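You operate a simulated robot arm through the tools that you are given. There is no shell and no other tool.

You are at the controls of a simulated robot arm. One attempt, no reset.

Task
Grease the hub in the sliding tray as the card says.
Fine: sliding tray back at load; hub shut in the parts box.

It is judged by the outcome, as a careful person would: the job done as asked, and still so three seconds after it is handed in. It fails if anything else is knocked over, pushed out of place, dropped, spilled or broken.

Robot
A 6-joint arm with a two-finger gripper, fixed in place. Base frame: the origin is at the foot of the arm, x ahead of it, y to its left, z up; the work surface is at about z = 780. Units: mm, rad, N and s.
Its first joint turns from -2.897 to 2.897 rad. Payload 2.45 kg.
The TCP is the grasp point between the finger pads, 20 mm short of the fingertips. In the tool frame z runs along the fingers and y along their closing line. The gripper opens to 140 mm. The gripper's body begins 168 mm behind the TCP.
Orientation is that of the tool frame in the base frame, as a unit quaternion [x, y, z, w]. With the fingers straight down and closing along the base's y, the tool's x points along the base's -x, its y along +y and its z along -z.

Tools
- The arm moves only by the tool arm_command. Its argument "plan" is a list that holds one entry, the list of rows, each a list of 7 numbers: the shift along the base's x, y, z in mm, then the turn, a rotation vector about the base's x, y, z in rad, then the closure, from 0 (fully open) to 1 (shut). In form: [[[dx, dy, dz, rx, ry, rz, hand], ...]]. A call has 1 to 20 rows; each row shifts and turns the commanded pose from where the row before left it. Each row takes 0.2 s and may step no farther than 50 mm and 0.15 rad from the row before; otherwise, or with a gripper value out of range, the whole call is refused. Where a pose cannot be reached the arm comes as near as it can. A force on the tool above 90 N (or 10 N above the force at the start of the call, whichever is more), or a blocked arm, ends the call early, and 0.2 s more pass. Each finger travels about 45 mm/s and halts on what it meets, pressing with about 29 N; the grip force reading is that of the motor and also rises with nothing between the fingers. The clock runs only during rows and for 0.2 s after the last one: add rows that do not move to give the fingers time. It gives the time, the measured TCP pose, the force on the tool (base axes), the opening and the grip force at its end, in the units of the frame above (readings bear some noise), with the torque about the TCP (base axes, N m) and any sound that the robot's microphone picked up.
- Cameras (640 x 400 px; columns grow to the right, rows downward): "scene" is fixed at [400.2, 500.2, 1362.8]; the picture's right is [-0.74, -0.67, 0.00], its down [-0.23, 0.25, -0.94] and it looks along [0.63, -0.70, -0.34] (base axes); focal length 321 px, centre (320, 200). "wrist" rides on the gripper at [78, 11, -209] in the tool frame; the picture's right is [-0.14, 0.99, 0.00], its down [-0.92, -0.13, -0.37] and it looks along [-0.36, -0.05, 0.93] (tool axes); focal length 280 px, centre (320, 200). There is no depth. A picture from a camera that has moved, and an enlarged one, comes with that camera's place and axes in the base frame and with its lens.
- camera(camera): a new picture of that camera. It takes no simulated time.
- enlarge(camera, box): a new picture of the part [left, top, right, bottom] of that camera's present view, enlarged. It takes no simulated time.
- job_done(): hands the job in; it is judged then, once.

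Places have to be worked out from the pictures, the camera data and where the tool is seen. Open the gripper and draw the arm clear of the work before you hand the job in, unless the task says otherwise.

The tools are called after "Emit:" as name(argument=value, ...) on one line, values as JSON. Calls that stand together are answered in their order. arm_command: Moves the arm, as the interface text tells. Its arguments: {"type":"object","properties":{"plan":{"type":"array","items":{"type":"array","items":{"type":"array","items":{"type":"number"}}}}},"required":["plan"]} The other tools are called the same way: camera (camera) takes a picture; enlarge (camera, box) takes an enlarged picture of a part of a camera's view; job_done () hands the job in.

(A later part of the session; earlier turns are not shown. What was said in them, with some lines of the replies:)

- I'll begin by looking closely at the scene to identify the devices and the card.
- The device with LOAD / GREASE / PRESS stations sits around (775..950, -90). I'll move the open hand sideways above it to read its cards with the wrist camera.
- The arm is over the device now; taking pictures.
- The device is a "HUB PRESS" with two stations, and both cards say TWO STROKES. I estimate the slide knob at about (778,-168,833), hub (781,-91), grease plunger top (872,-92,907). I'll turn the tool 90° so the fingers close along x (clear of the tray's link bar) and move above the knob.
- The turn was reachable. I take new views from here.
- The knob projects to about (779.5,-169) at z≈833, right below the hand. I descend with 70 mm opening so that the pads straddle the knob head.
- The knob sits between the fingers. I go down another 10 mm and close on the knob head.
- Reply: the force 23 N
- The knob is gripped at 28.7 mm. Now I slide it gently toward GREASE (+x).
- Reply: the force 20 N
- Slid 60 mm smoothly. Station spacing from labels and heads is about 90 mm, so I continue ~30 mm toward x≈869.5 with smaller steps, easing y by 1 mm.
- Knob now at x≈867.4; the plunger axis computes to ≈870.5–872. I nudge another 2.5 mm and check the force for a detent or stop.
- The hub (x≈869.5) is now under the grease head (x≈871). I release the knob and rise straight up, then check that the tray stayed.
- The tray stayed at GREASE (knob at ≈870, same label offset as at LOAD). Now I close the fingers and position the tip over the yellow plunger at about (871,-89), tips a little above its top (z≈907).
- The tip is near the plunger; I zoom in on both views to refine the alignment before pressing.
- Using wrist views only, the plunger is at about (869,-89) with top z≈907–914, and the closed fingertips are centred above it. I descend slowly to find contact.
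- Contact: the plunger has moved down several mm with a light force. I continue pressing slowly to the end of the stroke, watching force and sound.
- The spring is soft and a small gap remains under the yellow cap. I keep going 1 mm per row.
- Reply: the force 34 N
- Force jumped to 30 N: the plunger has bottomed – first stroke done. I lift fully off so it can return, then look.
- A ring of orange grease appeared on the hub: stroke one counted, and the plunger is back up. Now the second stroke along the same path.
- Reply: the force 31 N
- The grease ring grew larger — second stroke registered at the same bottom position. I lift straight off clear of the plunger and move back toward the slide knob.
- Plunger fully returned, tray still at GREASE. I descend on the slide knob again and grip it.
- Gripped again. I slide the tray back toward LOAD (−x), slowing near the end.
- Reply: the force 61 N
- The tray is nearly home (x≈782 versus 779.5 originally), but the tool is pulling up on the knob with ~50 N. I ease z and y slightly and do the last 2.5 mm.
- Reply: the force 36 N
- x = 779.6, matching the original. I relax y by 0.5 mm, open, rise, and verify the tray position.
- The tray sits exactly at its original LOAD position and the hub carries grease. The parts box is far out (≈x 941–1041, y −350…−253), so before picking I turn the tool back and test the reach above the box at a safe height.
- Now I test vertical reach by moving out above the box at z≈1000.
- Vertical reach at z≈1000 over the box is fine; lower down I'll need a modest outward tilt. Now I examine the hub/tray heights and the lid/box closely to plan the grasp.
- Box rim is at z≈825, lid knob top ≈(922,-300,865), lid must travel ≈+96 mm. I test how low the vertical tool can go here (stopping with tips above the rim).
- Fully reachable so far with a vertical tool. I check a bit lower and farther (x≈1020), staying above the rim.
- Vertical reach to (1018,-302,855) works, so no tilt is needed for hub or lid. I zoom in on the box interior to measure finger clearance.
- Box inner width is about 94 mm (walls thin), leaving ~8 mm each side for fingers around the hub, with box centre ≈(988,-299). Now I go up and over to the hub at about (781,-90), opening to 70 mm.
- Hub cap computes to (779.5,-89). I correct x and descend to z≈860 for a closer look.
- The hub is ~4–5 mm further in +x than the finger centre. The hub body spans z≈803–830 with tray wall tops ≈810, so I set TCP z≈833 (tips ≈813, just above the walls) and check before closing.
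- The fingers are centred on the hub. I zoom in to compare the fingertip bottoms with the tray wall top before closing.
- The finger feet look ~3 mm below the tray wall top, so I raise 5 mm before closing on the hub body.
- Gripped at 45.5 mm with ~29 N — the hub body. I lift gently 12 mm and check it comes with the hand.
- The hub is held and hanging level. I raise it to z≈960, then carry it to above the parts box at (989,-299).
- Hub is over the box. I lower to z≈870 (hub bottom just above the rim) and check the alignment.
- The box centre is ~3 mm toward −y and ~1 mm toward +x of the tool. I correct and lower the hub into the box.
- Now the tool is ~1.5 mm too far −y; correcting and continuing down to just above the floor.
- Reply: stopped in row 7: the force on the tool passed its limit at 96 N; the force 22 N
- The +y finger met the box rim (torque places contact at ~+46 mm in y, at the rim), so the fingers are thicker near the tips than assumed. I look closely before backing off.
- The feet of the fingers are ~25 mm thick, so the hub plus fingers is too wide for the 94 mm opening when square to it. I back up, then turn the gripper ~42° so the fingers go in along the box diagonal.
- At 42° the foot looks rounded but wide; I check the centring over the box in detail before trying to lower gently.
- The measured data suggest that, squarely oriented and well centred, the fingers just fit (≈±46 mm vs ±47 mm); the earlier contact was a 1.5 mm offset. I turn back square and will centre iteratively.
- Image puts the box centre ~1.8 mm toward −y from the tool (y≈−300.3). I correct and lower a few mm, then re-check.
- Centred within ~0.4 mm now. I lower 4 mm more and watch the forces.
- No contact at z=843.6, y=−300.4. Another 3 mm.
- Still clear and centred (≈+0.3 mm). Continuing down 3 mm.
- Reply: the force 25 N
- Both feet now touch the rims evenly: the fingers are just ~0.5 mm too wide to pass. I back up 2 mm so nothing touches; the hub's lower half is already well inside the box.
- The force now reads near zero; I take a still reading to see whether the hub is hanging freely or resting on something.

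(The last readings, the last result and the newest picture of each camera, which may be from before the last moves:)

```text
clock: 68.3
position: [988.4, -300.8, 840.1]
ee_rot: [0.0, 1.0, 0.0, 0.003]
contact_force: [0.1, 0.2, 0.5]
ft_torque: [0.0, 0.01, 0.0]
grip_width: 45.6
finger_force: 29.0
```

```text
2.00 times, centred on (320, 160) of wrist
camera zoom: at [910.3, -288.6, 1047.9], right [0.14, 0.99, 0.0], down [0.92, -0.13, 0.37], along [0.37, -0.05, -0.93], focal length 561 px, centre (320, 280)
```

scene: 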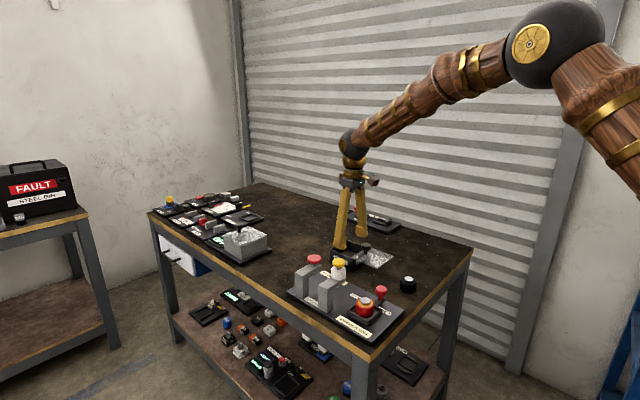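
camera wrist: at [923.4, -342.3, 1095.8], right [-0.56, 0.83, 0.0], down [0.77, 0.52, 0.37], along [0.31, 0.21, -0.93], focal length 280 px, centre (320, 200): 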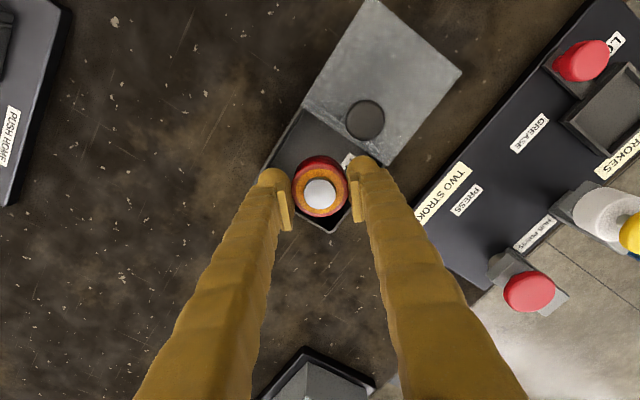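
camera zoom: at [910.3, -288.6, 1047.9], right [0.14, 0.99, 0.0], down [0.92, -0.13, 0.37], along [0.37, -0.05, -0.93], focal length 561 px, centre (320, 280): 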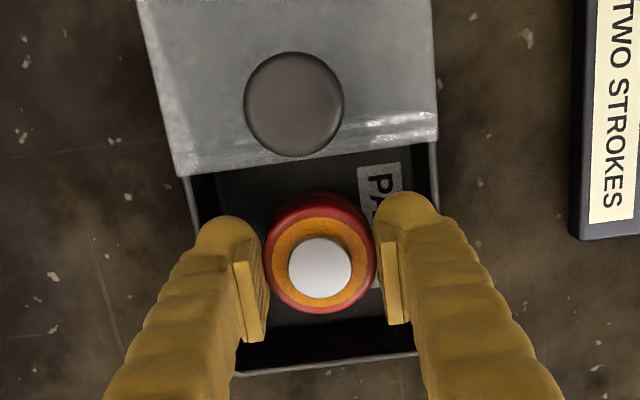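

The hub hangs ~14 mm above the box floor with the feet just grazing the rims. I raise 1 mm to be clear and then open only ~3 mm, so the hub slides down between the pads, staying upright.

Emit:
arm_command(plan=[[[0, 0, 1, 0, 0, 0, 0.8], [0, 0, 0, 0, 0, 0, 0.8], [0, 0, 0, 0, 0, 0, 0.66], [0, 0, 0, 0, 0, 0, 0.655], [0, 0, 0, 0, 0, 0, 0.655]]])

Emit:
enlarge(camera="wrist", box=[220, 60, 420, 260])

Emit:
enlarge(camera="scene", box=[330, 225, 375, 260])

```text
clock: 69.5
position: [990.9, -300.2, 840.7]
ee_rot: [0.0, 1.0, -0.001, 0.001]
contact_force: [0.2, 0.4, 0.4]
ft_torque: [-0.02, 0.01, 0.02]
grip_width: 47.8
finger_force: 0.1
```

```text
2.00 times, centred on (320, 160) of wrist
camera zoom: at [910.0, -288.3, 1048.3], right [0.14, 0.99, 0.0], down [0.92, -0.13, 0.37], along [0.37, -0.05, -0.93], focal length 561 px, centre (320, 280)
```

zoom: 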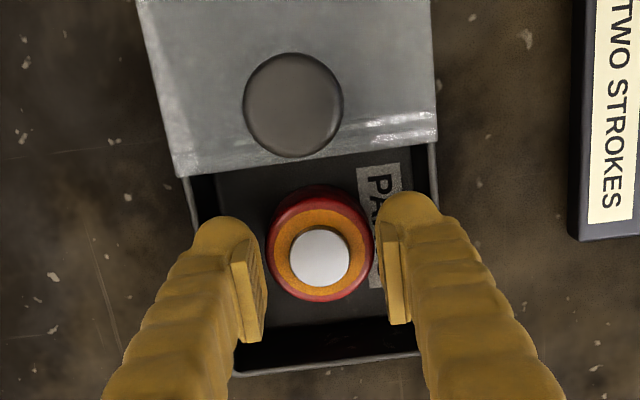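

```text
11.43 times, centred on (352, 242) of scene
camera zoom: at [400.2, 500.2, 1362.8], right [-0.74, -0.67, 0.0], down [-0.23, 0.25, -0.94], along [0.63, -0.7, -0.34], focal length 3667 px, centre (-51, -286)
```

zoom: 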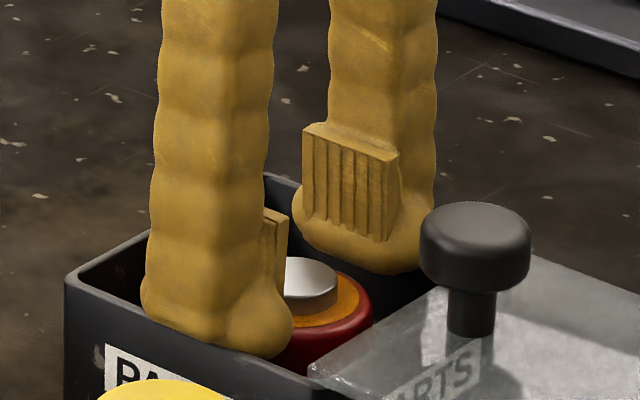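

The hub settled flat and upright on the box floor. I raise the fingers straight out.

Emit:
arm_command(plan=[[[0, 0, 3, 0, 0, 0, 0.655], [0, 0, 5, 0, 0, 0, 0.655], [0, 0, 10, 0, 0, 0, 0.655], [0, 0, 20, 0, 0, 0, 0.6], [0, 0, 30, 0, 0, 0, 0.55], [0, 0, 30, 0, 0, 0, 0.55], [0, 0, 0, 0, 0, 0, 0.55]]])

Emit:
enlarge(camera="wrist", box=[220, 40, 420, 240])

Emit:
enlarge(camera="scene", box=[320, 225, 400, 285])

```text
clock: 71.1
position: [987.5, -301.1, 940.7]
ee_rot: [0.001, 1.0, -0.001, 0.002]
contact_force: [-0.2, 0.6, 0.1]
ft_torque: [0.03, -0.01, 0.0]
grip_width: 62.9
finger_force: 0.1
```

```text
2.00 times, centred on (320, 140) of wrist
camera zoom: at [908.8, -289.8, 1149.2], right [0.14, 0.99, 0.0], down [0.92, -0.13, 0.37], along [0.37, -0.05, -0.93], focal length 561 px, centre (320, 320)
```

zoom: 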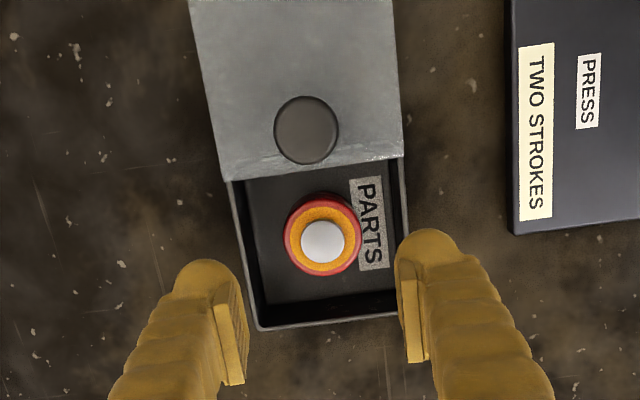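

```text
6.67 times, centred on (360, 255) of scene
camera zoom: at [400.2, 500.2, 1362.8], right [-0.74, -0.67, 0.0], down [-0.23, 0.25, -0.94], along [0.63, -0.7, -0.34], focal length 2139 px, centre (53, -167)
```

zoom: 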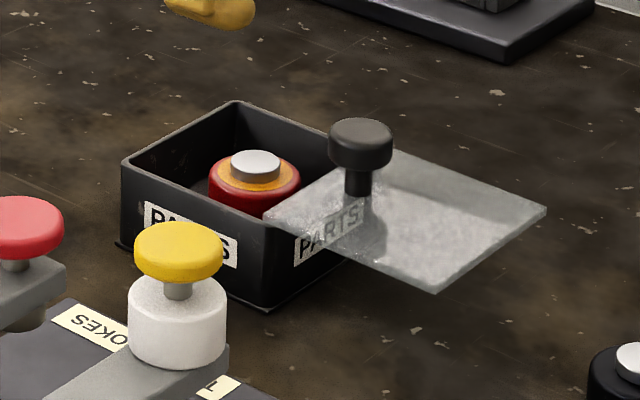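

Hub is standing properly in the box. Now I close the fingers and move behind the lid knob (knob ≈(922,-300), top z≈865) to push the lid shut in +x.

Emit:
arm_command(plan=[[[-20, 0, 0, 0, 0, 0, 0.7], [-30, 0, 0, 0, 0, 0, 0.9], [-30, 0.5, 0, 0, 0, 0, 1], [-30, 0.5, 0, 0, 0, 0, 1], [-11, 0, 0, 0, 0, 0, 1], [0, 0, -20, 0, 0, 0, 1], [0, 0, -20, 0, 0, 0, 1], [0, 0, -20, 0, 0, 0, 1], [0, 0, 0, 0, 0, 0, 1], [0, 0, 0, 0, 0, 0, 1]]])

Emit:
camera(camera="wrist")

Emit:
enlarge(camera="scene", box=[320, 215, 420, 285])

```text
clock: 73.3
position: [869.5, -300.1, 878.1]
ee_rot: [0.0, 1.0, -0.001, 0.002]
contact_force: [0.0, 0.3, -0.3]
ft_torque: [-0.01, -0.02, -0.03]
grip_width: 0.0
finger_force: 28.7
```

```text
taken
camera wrist: at [790.3, -288.5, 1086.9], right [0.14, 0.99, 0.0], down [0.92, -0.13, 0.37], along [0.37, -0.05, -0.93], focal length 280 px, centre (320, 200)
```

wrist: 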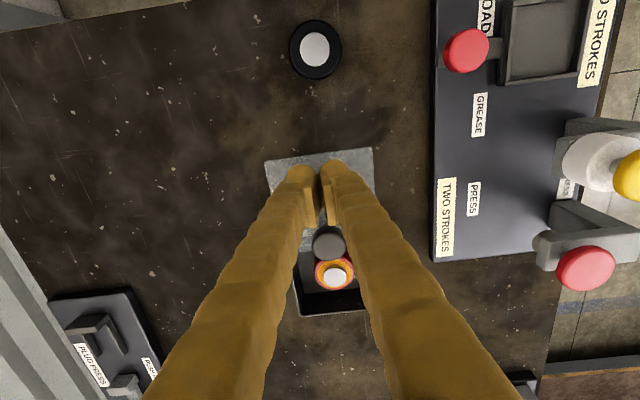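

```text
5.71 times, centred on (370, 250) of scene
camera zoom: at [400.2, 500.2, 1362.8], right [-0.74, -0.67, 0.0], down [-0.23, 0.25, -0.94], along [0.63, -0.7, -0.34], focal length 1834 px, centre (34, -86)
```

zoom: 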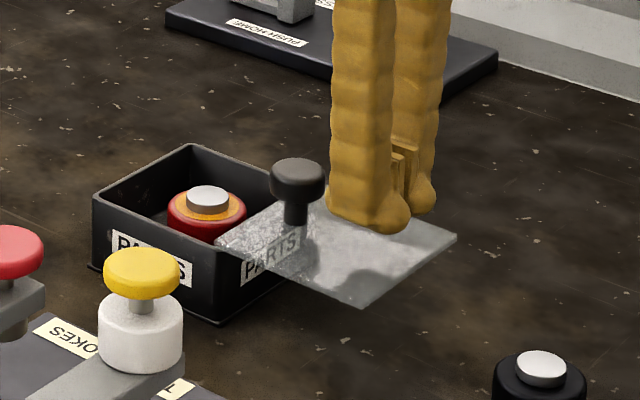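

The closed fingers are aligned behind the knob. I lower 15 mm (feet still ~10 mm above the lid) and begin pushing +x.

Emit:
arm_command(plan=[[[0, 0.5, -8, 0, 0, 0, 1], [0, 0.5, -7, 0, 0, 0, 1], [0, 0, 0, 0, 0, 0, 1], [5, 0, 0, 0, 0, 0, 1], [5, 0, 0, 0, 0, 0, 1], [5, 0, 0, 0, 0, 0, 1], [5, 0, 0, 0, 0, 0, 1], [0, 0, 0, 0, 0, 0, 1]]])

Emit:
camera(camera="wrist")

Emit:
enlarge(camera="scene", box=[320, 215, 420, 285])

```text
clock: 75.1
position: [888.7, -299.0, 863.0]
ee_rot: [0.0, 1.0, 0.0, 0.001]
contact_force: [-0.3, 0.1, 0.5]
ft_torque: [-0.02, 0.0, -0.01]
grip_width: 0.2
finger_force: 28.8
```

```text
taken
camera wrist: at [809.6, -286.8, 1071.5], right [0.14, 0.99, 0.0], down [0.92, -0.13, 0.37], along [0.37, -0.05, -0.93], focal length 280 px, centre (320, 200)
```

wrist: 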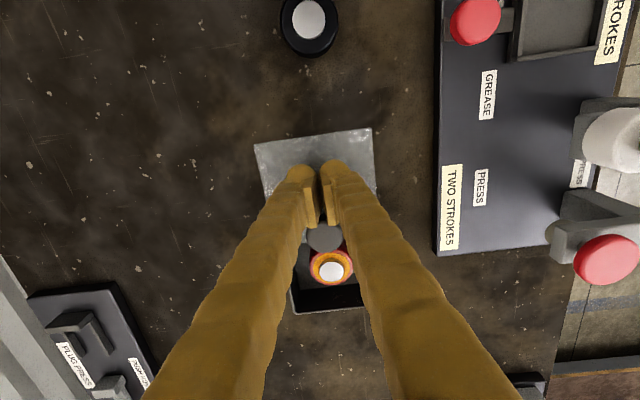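

```text
5.71 times, centred on (370, 250) of scene
camera zoom: at [400.2, 500.2, 1362.8], right [-0.74, -0.67, 0.0], down [-0.23, 0.25, -0.94], along [0.63, -0.7, -0.34], focal length 1834 px, centre (34, -86)
```

zoom: 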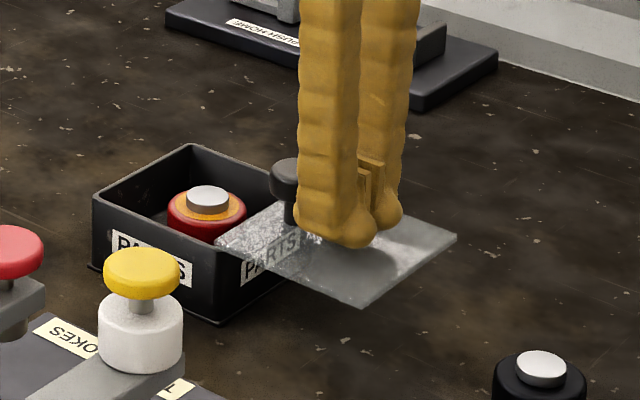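

No contact yet at x=888.7. I keep pushing gently in +x.

Emit:
arm_command(plan=[[[4, 0, 0, 0, 0, 0, 1], [4, 0, 0, 0, 0, 0, 1], [4, 0, 0, 0, 0, 0, 1], [4, 0, 0, 0, 0, 0, 1], [4, 0, 0, 0, 0, 0, 1], [4, 0, 0, 0, 0, 0, 1], [0, 0, 0, 0, 0, 0, 1]]])

Emit:
enlarge(camera="scene", box=[320, 215, 420, 285])

Emit:
camera(camera="wrist")

```text
clock: 76.7
position: [912.3, -299.9, 862.6]
ee_rot: [0.0, 1.0, -0.001, 0.001]
contact_force: [-0.4, -0.1, 0.3]
ft_torque: [0.01, 0.02, -0.01]
grip_width: 0.0
finger_force: 28.8
```

```text
5.71 times, centred on (370, 250) of scene
camera zoom: at [400.2, 500.2, 1362.8], right [-0.74, -0.67, 0.0], down [-0.23, 0.25, -0.94], along [0.63, -0.7, -0.34], focal length 1834 px, centre (34, -86)
```

zoom: 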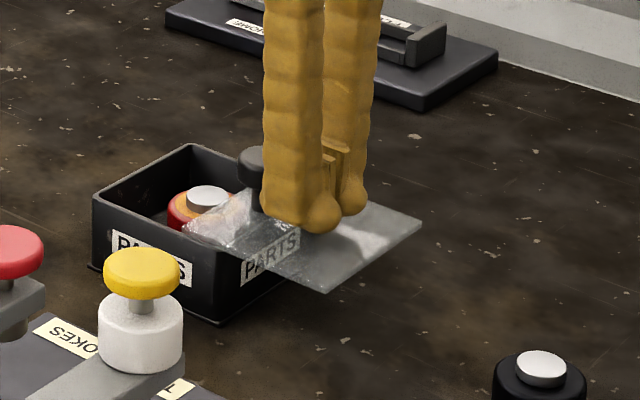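

```text
taken
camera wrist: at [832.8, -286.9, 1071.8], right [0.14, 0.99, 0.0], down [0.92, -0.13, 0.37], along [0.37, -0.05, -0.93], focal length 280 px, centre (320, 200)
```

wrist: 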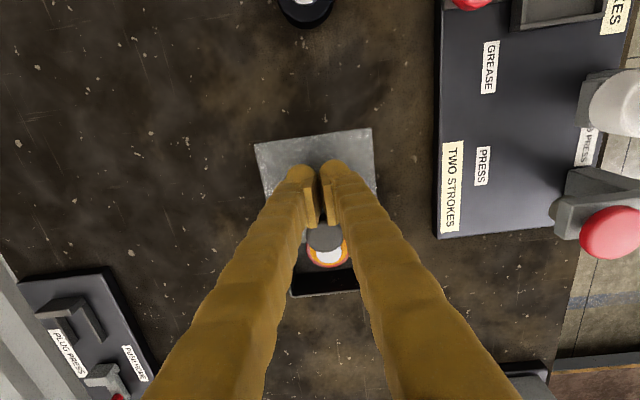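

The lid slides freely with the push. I continue, watching for resistance as it passes over the hub.

Emit:
arm_command(plan=[[[4, 0, 0, 0, 0, 0, 1], [5, 0, 0, 0, 0, 0, 1], [5, 0, 0, 0, 0, 0, 1], [5, 0, 0, 0, 0, 0, 1], [5, 0, 0, 0, 0, 0, 1], [5, 0, 0, 0, 0, 0, 1], [0, 0, 0, 0, 0, 0, 1]]])

Emit:
enlarge(camera="scene", box=[320, 215, 420, 285])

```text
clock: 78.3
position: [941.6, -298.5, 863.0]
ee_rot: [0.001, 1.0, -0.001, 0.002]
contact_force: [-0.6, 0.1, 0.6]
ft_torque: [0.0, -0.02, -0.02]
grip_width: 0.0
finger_force: 28.7
```

```text
5.71 times, centred on (370, 250) of scene
camera zoom: at [400.2, 500.2, 1362.8], right [-0.74, -0.67, 0.0], down [-0.23, 0.25, -0.94], along [0.63, -0.7, -0.34], focal length 1834 px, centre (34, -86)
```

zoom: 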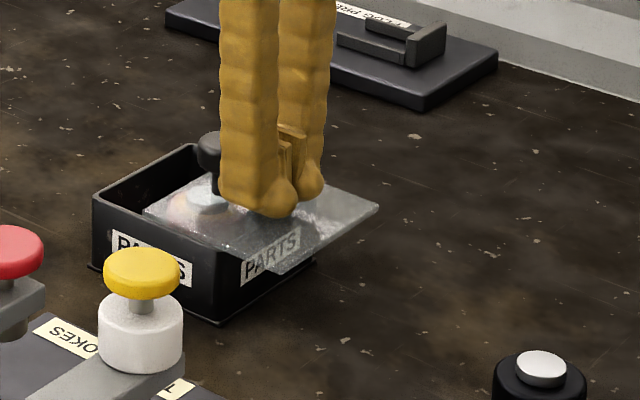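

Smooth still; the lid is over the hub. Continuing toward the closed position in smaller steps.

Emit:
arm_command(plan=[[[5, 0, 0, 0, 0, 0, 1], [5, 0, 0, 0, 0, 0, 1], [5, 0, 0, 0, 0, 0, 1], [5, 0, 0, 0, 0, 0, 1], [4, 0, 0, 0, 0, 0, 1], [3, 0, 0, 0, 0, 0, 1], [0, 0, 0, 0, 0, 0, 1]]])

Emit:
enlarge(camera="scene", box=[320, 215, 420, 285])

Emit:
camera(camera="wrist")

```text
clock: 79.9
position: [969.5, -297.2, 863.4]
ee_rot: [0.0, 1.0, -0.001, 0.002]
contact_force: [-0.3, 0.3, 0.0]
ft_torque: [0.02, -0.01, 0.02]
grip_width: 0.1
finger_force: 28.4
```

```text
5.71 times, centred on (370, 250) of scene
camera zoom: at [400.2, 500.2, 1362.8], right [-0.74, -0.67, 0.0], down [-0.23, 0.25, -0.94], along [0.63, -0.7, -0.34], focal length 1834 px, centre (34, -86)
```

zoom: 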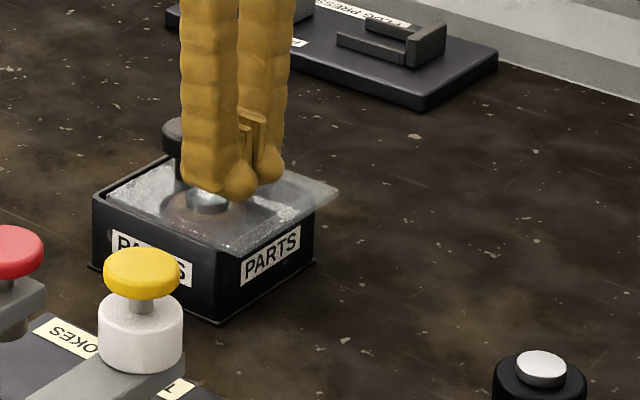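

```text
taken
camera wrist: at [889.5, -285.4, 1072.1], right [0.14, 0.99, 0.0], down [0.92, -0.13, 0.37], along [0.37, -0.05, -0.93], focal length 280 px, centre (320, 200)
```

wrist: 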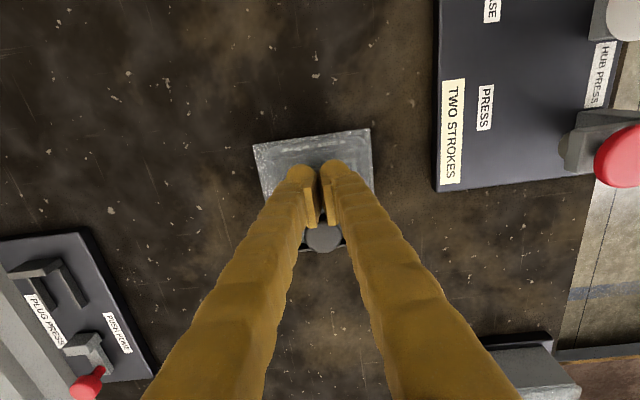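

About 12–15 mm remain. I push on in small steps until it meets its stop.

Emit:
arm_command(plan=[[[3, -0.5, 0, 0, 0, 0, 1], [3, -0.5, 0, 0, 0, 0, 1], [2, -0.5, 0, 0, 0, 0, 1], [2, 0, 0, 0, 0, 0, 1], [0, 0, 0, 0, 0, 0, 1]]])

Emit:
enlarge(camera="scene", box=[320, 215, 400, 275])

```text
clock: 81.1
position: [978.2, -300.4, 862.9]
ee_rot: [0.0, 1.0, -0.001, 0.002]
contact_force: [-0.3, -0.7, 0.1]
ft_torque: [0.0, 0.01, -0.01]
grip_width: 0.0
finger_force: 28.5
```

```text
6.67 times, centred on (360, 245) of scene
camera zoom: at [400.2, 500.2, 1362.8], right [-0.74, -0.67, 0.0], down [-0.23, 0.25, -0.94], along [0.63, -0.7, -0.34], focal length 2139 px, centre (53, -100)
```

zoom: 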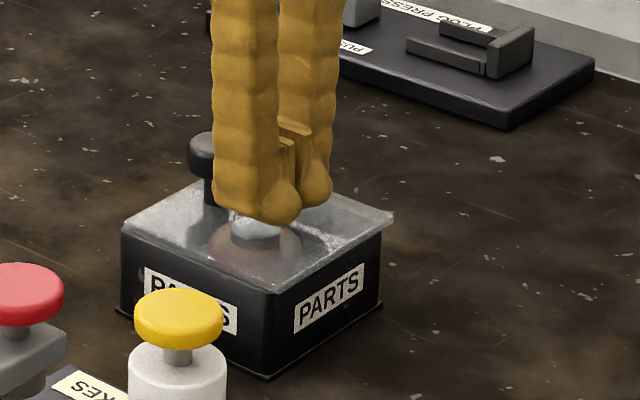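

The lid looks almost flush. I zoom in to compare its edges with the box rim.

Emit:
enlarge(camera="scene", box=[330, 235, 360, 265])

Emit:
enlarge(camera="scene", box=[355, 235, 385, 265])

Emit:
enlarge(camera="wrist", box=[240, 110, 400, 270])

```text
13.33 times, centred on (345, 250) of scene
camera zoom: at [400.2, 500.2, 1362.8], right [-0.74, -0.67, 0.0], down [-0.23, 0.25, -0.94], along [0.63, -0.7, -0.34], focal length 4278 px, centre (-13, -467)
```

zoom: 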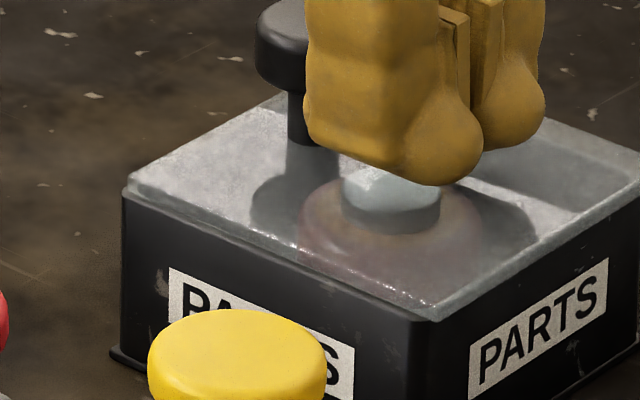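

```text
13.33 times, centred on (370, 250) of scene
camera zoom: at [400.2, 500.2, 1362.8], right [-0.74, -0.67, 0.0], down [-0.23, 0.25, -0.94], along [0.63, -0.7, -0.34], focal length 4278 px, centre (-347, -467)
```

zoom: 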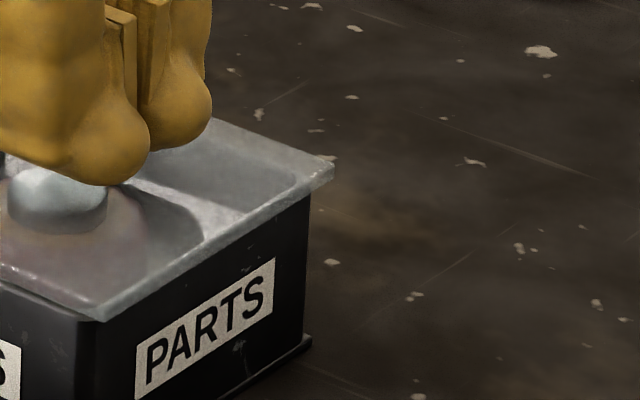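

```text
2.50 times, centred on (320, 190) of wrist
camera zoom: at [899.0, -288.0, 1072.4], right [0.14, 0.99, 0.0], down [0.92, -0.13, 0.37], along [0.37, -0.05, -0.93], focal length 701 px, centre (320, 225)
```

zoom: 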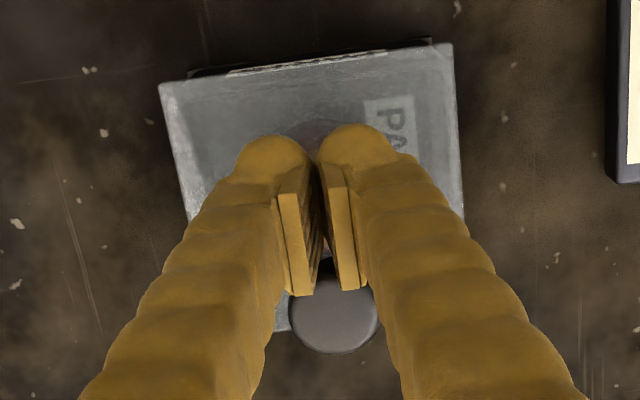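

The lid still overhangs by a few mm at the −x side. I continue in 1.5 mm steps until the stop.

Emit:
arm_command(plan=[[[1.5, 0, 0, 0, 0, 0, 1], [1.5, 0, 0, 0, 0, 0, 1], [0, 0, 0, 0, 0, 0, 1], [0, 0, 0, 0, 0, 0, 1]]])

Emit:
enlarge(camera="scene", box=[355, 235, 385, 265])

```text
clock: 82.1
position: [981.9, -299.3, 864.3]
ee_rot: [0.0, 1.0, -0.001, 0.002]
contact_force: [0.4, 0.4, 0.8]
ft_torque: [-0.01, -0.03, -0.01]
grip_width: 0.0
finger_force: 28.6
```

```text
13.33 times, centred on (370, 250) of scene
camera zoom: at [400.2, 500.2, 1362.8], right [-0.74, -0.67, 0.0], down [-0.23, 0.25, -0.94], along [0.63, -0.7, -0.34], focal length 4278 px, centre (-347, -467)
```

zoom: 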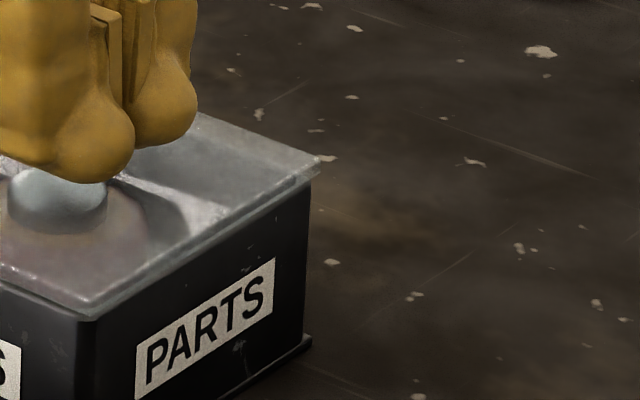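

Lid moved another ~4 mm with no stop yet; ~2 mm overhang remains. Continuing.

Emit:
arm_command(plan=[[[1, 0, 0, 0, 0, 0, 1], [1, 0, 0, 0, 0, 0, 1], [0, 0, 0, 0, 0, 0, 1], [0, 0, 0, 0, 0, 0, 1]]])

Emit:
enlarge(camera="scene", box=[355, 235, 385, 265])

Emit:
enlarge(camera="scene", box=[330, 235, 360, 265])

```text
clock: 83.1
position: [984.2, -299.8, 864.2]
ee_rot: [0.0, 1.0, -0.002, 0.002]
contact_force: [-8.9, 4.1, -2.2]
ft_torque: [0.08, 0.14, 0.11]
grip_width: 6.0
finger_force: 29.2
```

```text
13.33 times, centred on (370, 250) of scene
camera zoom: at [400.2, 500.2, 1362.8], right [-0.74, -0.67, 0.0], down [-0.23, 0.25, -0.94], along [0.63, -0.7, -0.34], focal length 4278 px, centre (-347, -467)
```

zoom: 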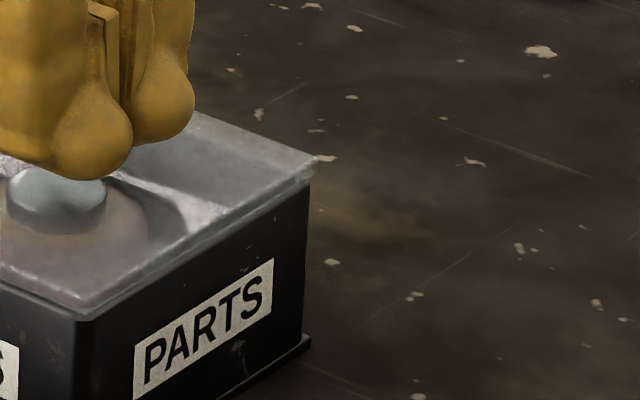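

```text
13.33 times, centred on (345, 250) of scene
camera zoom: at [400.2, 500.2, 1362.8], right [-0.74, -0.67, 0.0], down [-0.23, 0.25, -0.94], along [0.63, -0.7, -0.34], focal length 4278 px, centre (-13, -467)
```

zoom: 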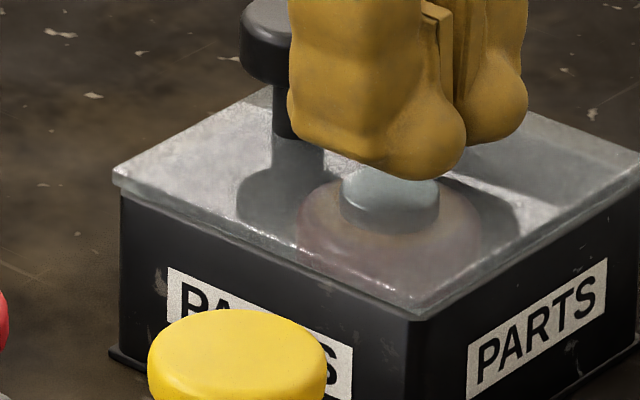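

Resistance (~9 N) shows the lid has reached its stop, and it sits flush over the box. I back the fingers off in −x and rise.

Emit:
arm_command(plan=[[[-3, 0, 0, 0, 0, 0, 1], [-5, 0, 0, 0, 0, 0, 1], [-4, 0, 0, 0, 0, 0, 1], [0, 0, 10, 0, 0, 0, 1], [0, 0, 25, 0, 0, 0, 1], [0, 0, 40, 0, 0, 0, 1], [0, 0, 45, 0, 0, 0, 1], [0, 0, 45, 0, 0, 0, 0.8], [0, 0, 0, 0, 0, 0, 0.5]]])

Emit:
camera(camera="wrist")

Emit:
enlarge(camera="scene", box=[320, 215, 400, 275])

```text
clock: 85.1
position: [970.7, -297.7, 1029.9]
ee_rot: [0.0, 1.0, -0.001, 0.002]
contact_force: [-0.8, 0.0, 0.5]
ft_torque: [-0.03, -0.01, 0.0]
grip_width: 50.6
finger_force: 0.0
```

```text
taken
camera wrist: at [891.3, -285.8, 1237.8], right [0.14, 0.99, 0.0], down [0.92, -0.13, 0.37], along [0.37, -0.05, -0.93], focal length 280 px, centre (320, 200)
```

wrist: 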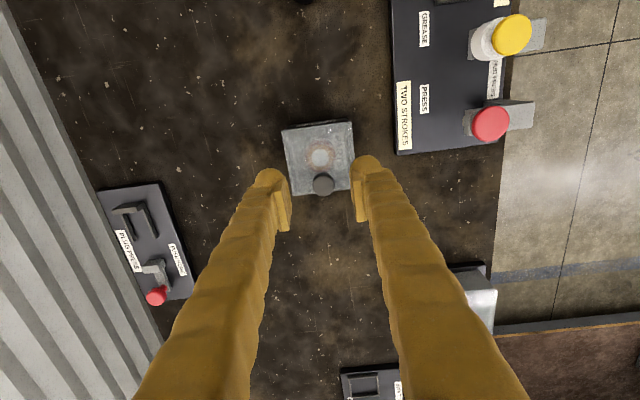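

```text
6.67 times, centred on (360, 245) of scene
camera zoom: at [400.2, 500.2, 1362.8], right [-0.74, -0.67, 0.0], down [-0.23, 0.25, -0.94], along [0.63, -0.7, -0.34], focal length 2139 px, centre (53, -100)
```

zoom: 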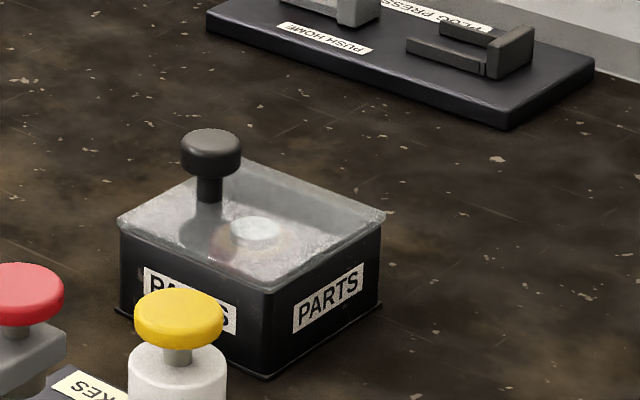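

The lid is fully closed with the hub visible beneath it. I retreat to the starting area with the hand open and check everything once more.

Emit:
arm_command(plan=[[[-20, 0, 40, 0, 0, 0, 0.3], [-40, 0, 40, 0, 0, 0, 0], [-45, 0, 40, 0, 0, 0, 0], [-45, 0, 30, 0, 0, 0, 0], [-45, 0, 0, 0, 0, 0, 0], [-20, 0, 0, 0, 0, 0, 0], [0, 0, 0, 0, 0, 0, 0], [0, 0, 0, 0, 0, 0, 0]]])

Emit:
camera(camera="wrist")

Emit:
camera(camera="scene")

Emit:
enlarge(camera="scene", box=[280, 220, 440, 350])

```text
refused: row 2 steps farther than a row can; nothing moved
```

```text
taken
camera wrist: at [891.3, -285.8, 1237.8], right [0.14, 0.99, 0.0], down [0.92, -0.13, 0.37], along [0.37, -0.05, -0.93], focal length 280 px, centre (320, 200)
```

wrist: 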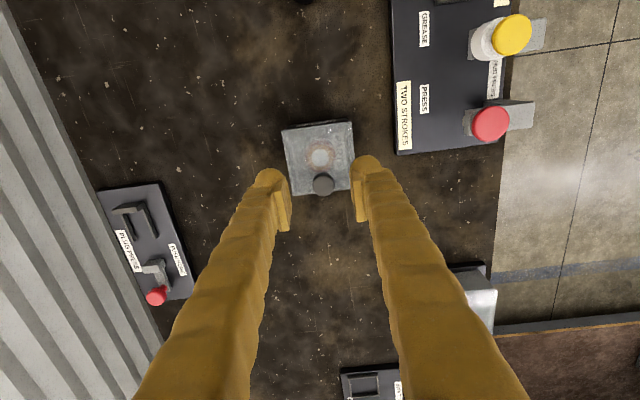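

```text
taken
```

scene: 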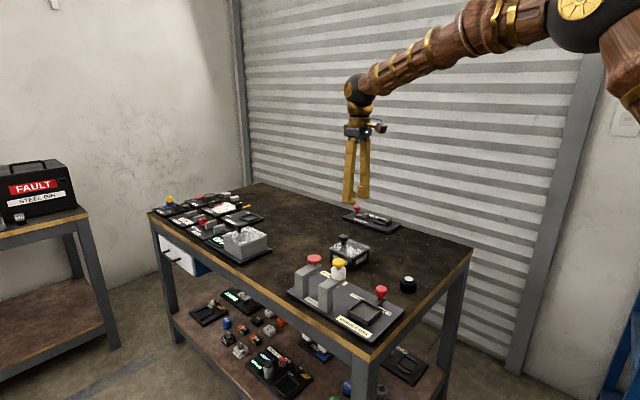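

```text
3.08 times, centred on (360, 285) of scene
camera zoom: at [400.2, 500.2, 1362.8], right [-0.74, -0.67, 0.0], down [-0.23, 0.25, -0.94], along [0.63, -0.7, -0.34], focal length 987 px, centre (197, -62)
```

zoom: 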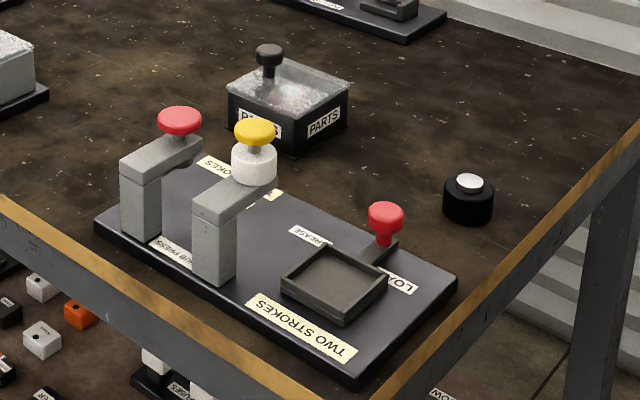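

The move was refused for a too-large step (nothing moved); I repeat it with smaller steps. The tray sits empty at LOAD and the box is shut.

Emit:
arm_command(plan=[[[-15, 0, 35, 0, 0, 0, 0.3], [-30, 0, 35, 0, 0, 0, 0], [-30, 0, 35, 0, 0, 0, 0], [-35, 0, 30, 0, 0, 0, 0], [-45, 0, 10, 0, 0, 0, 0], [-45, 0, 0, 0, 0, 0, 0], [0, 0, 0, 0, 0, 0, 0], [0, 0, 0, 0, 0, 0, 0]]])

Emit:
camera(camera="wrist")

Emit:
enlarge(camera="scene", box=[300, 230, 440, 350])

```text
clock: 86.9
position: [775.5, -298.6, 1171.1]
ee_rot: [0.001, 1.0, -0.001, 0.002]
contact_force: [0.1, 1.5, 0.0]
ft_torque: [-0.02, 0.03, 0.01]
grip_width: 140.1
finger_force: 0.1
```

```text
taken
camera wrist: at [695.2, -287.1, 1378.9], right [0.14, 0.99, 0.0], down [0.92, -0.13, 0.37], along [0.37, -0.05, -0.93], focal length 280 px, centre (320, 200)
```

wrist: 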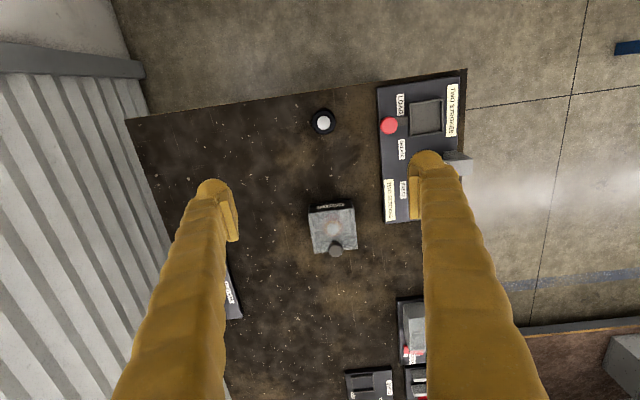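

```text
3.33 times, centred on (370, 290) of scene
camera zoom: at [400.2, 500.2, 1362.8], right [-0.74, -0.67, 0.0], down [-0.23, 0.25, -0.94], along [0.63, -0.7, -0.34], focal length 1070 px, centre (153, -100)
```

zoom: 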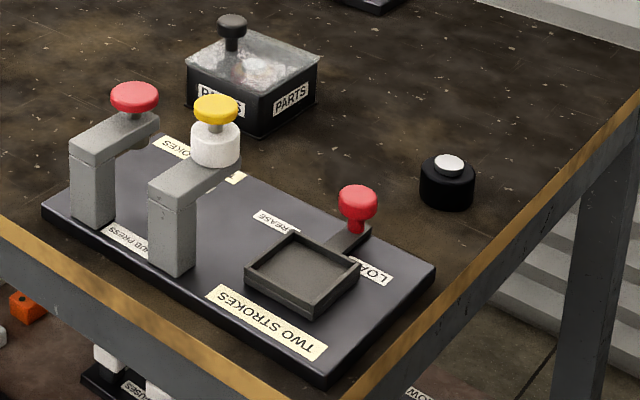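

Everything checks out. The tray is back at LOAD with its knob where it started, and the hub, greased with two strokes, is shut in the parts box. The black hub and the other devices look undisturbed, and the arm is clear with the gripper open. I'm handing the job in.

Emit:
job_done()

```text
The job is handed in.
```

The hub is greased and shut in the parts box, and the sliding tray is back at LOAD. I've handed the job in.

- **Greasing:** The card says TWO STROKES. I slid the tray to GREASE and pressed the yellow plunger to the bottom of its travel twice. A grease ring appeared on the hub after the first press and grew after the second.
- **Hub into the box:** The gripper fingers were slightly too wide to reach the floor of the box. I let go with the hub about 12 to 14 mm above it, and it landed flat and upright.
- **Rim contact:** While lowering the hub, a finger hit the box rim and the arm stopped at 96 N. I saw no movement of the box and no damage in the pictures afterwards.
- **Closing the lid:** I pushed the lid shut until it met its stop. That last push may have moved the box by about half a millimetre.
- **Everything else:** The press, the spare black hub and the other items on the bench look undisturbed. The gripper is open and the arm is clear of the work.
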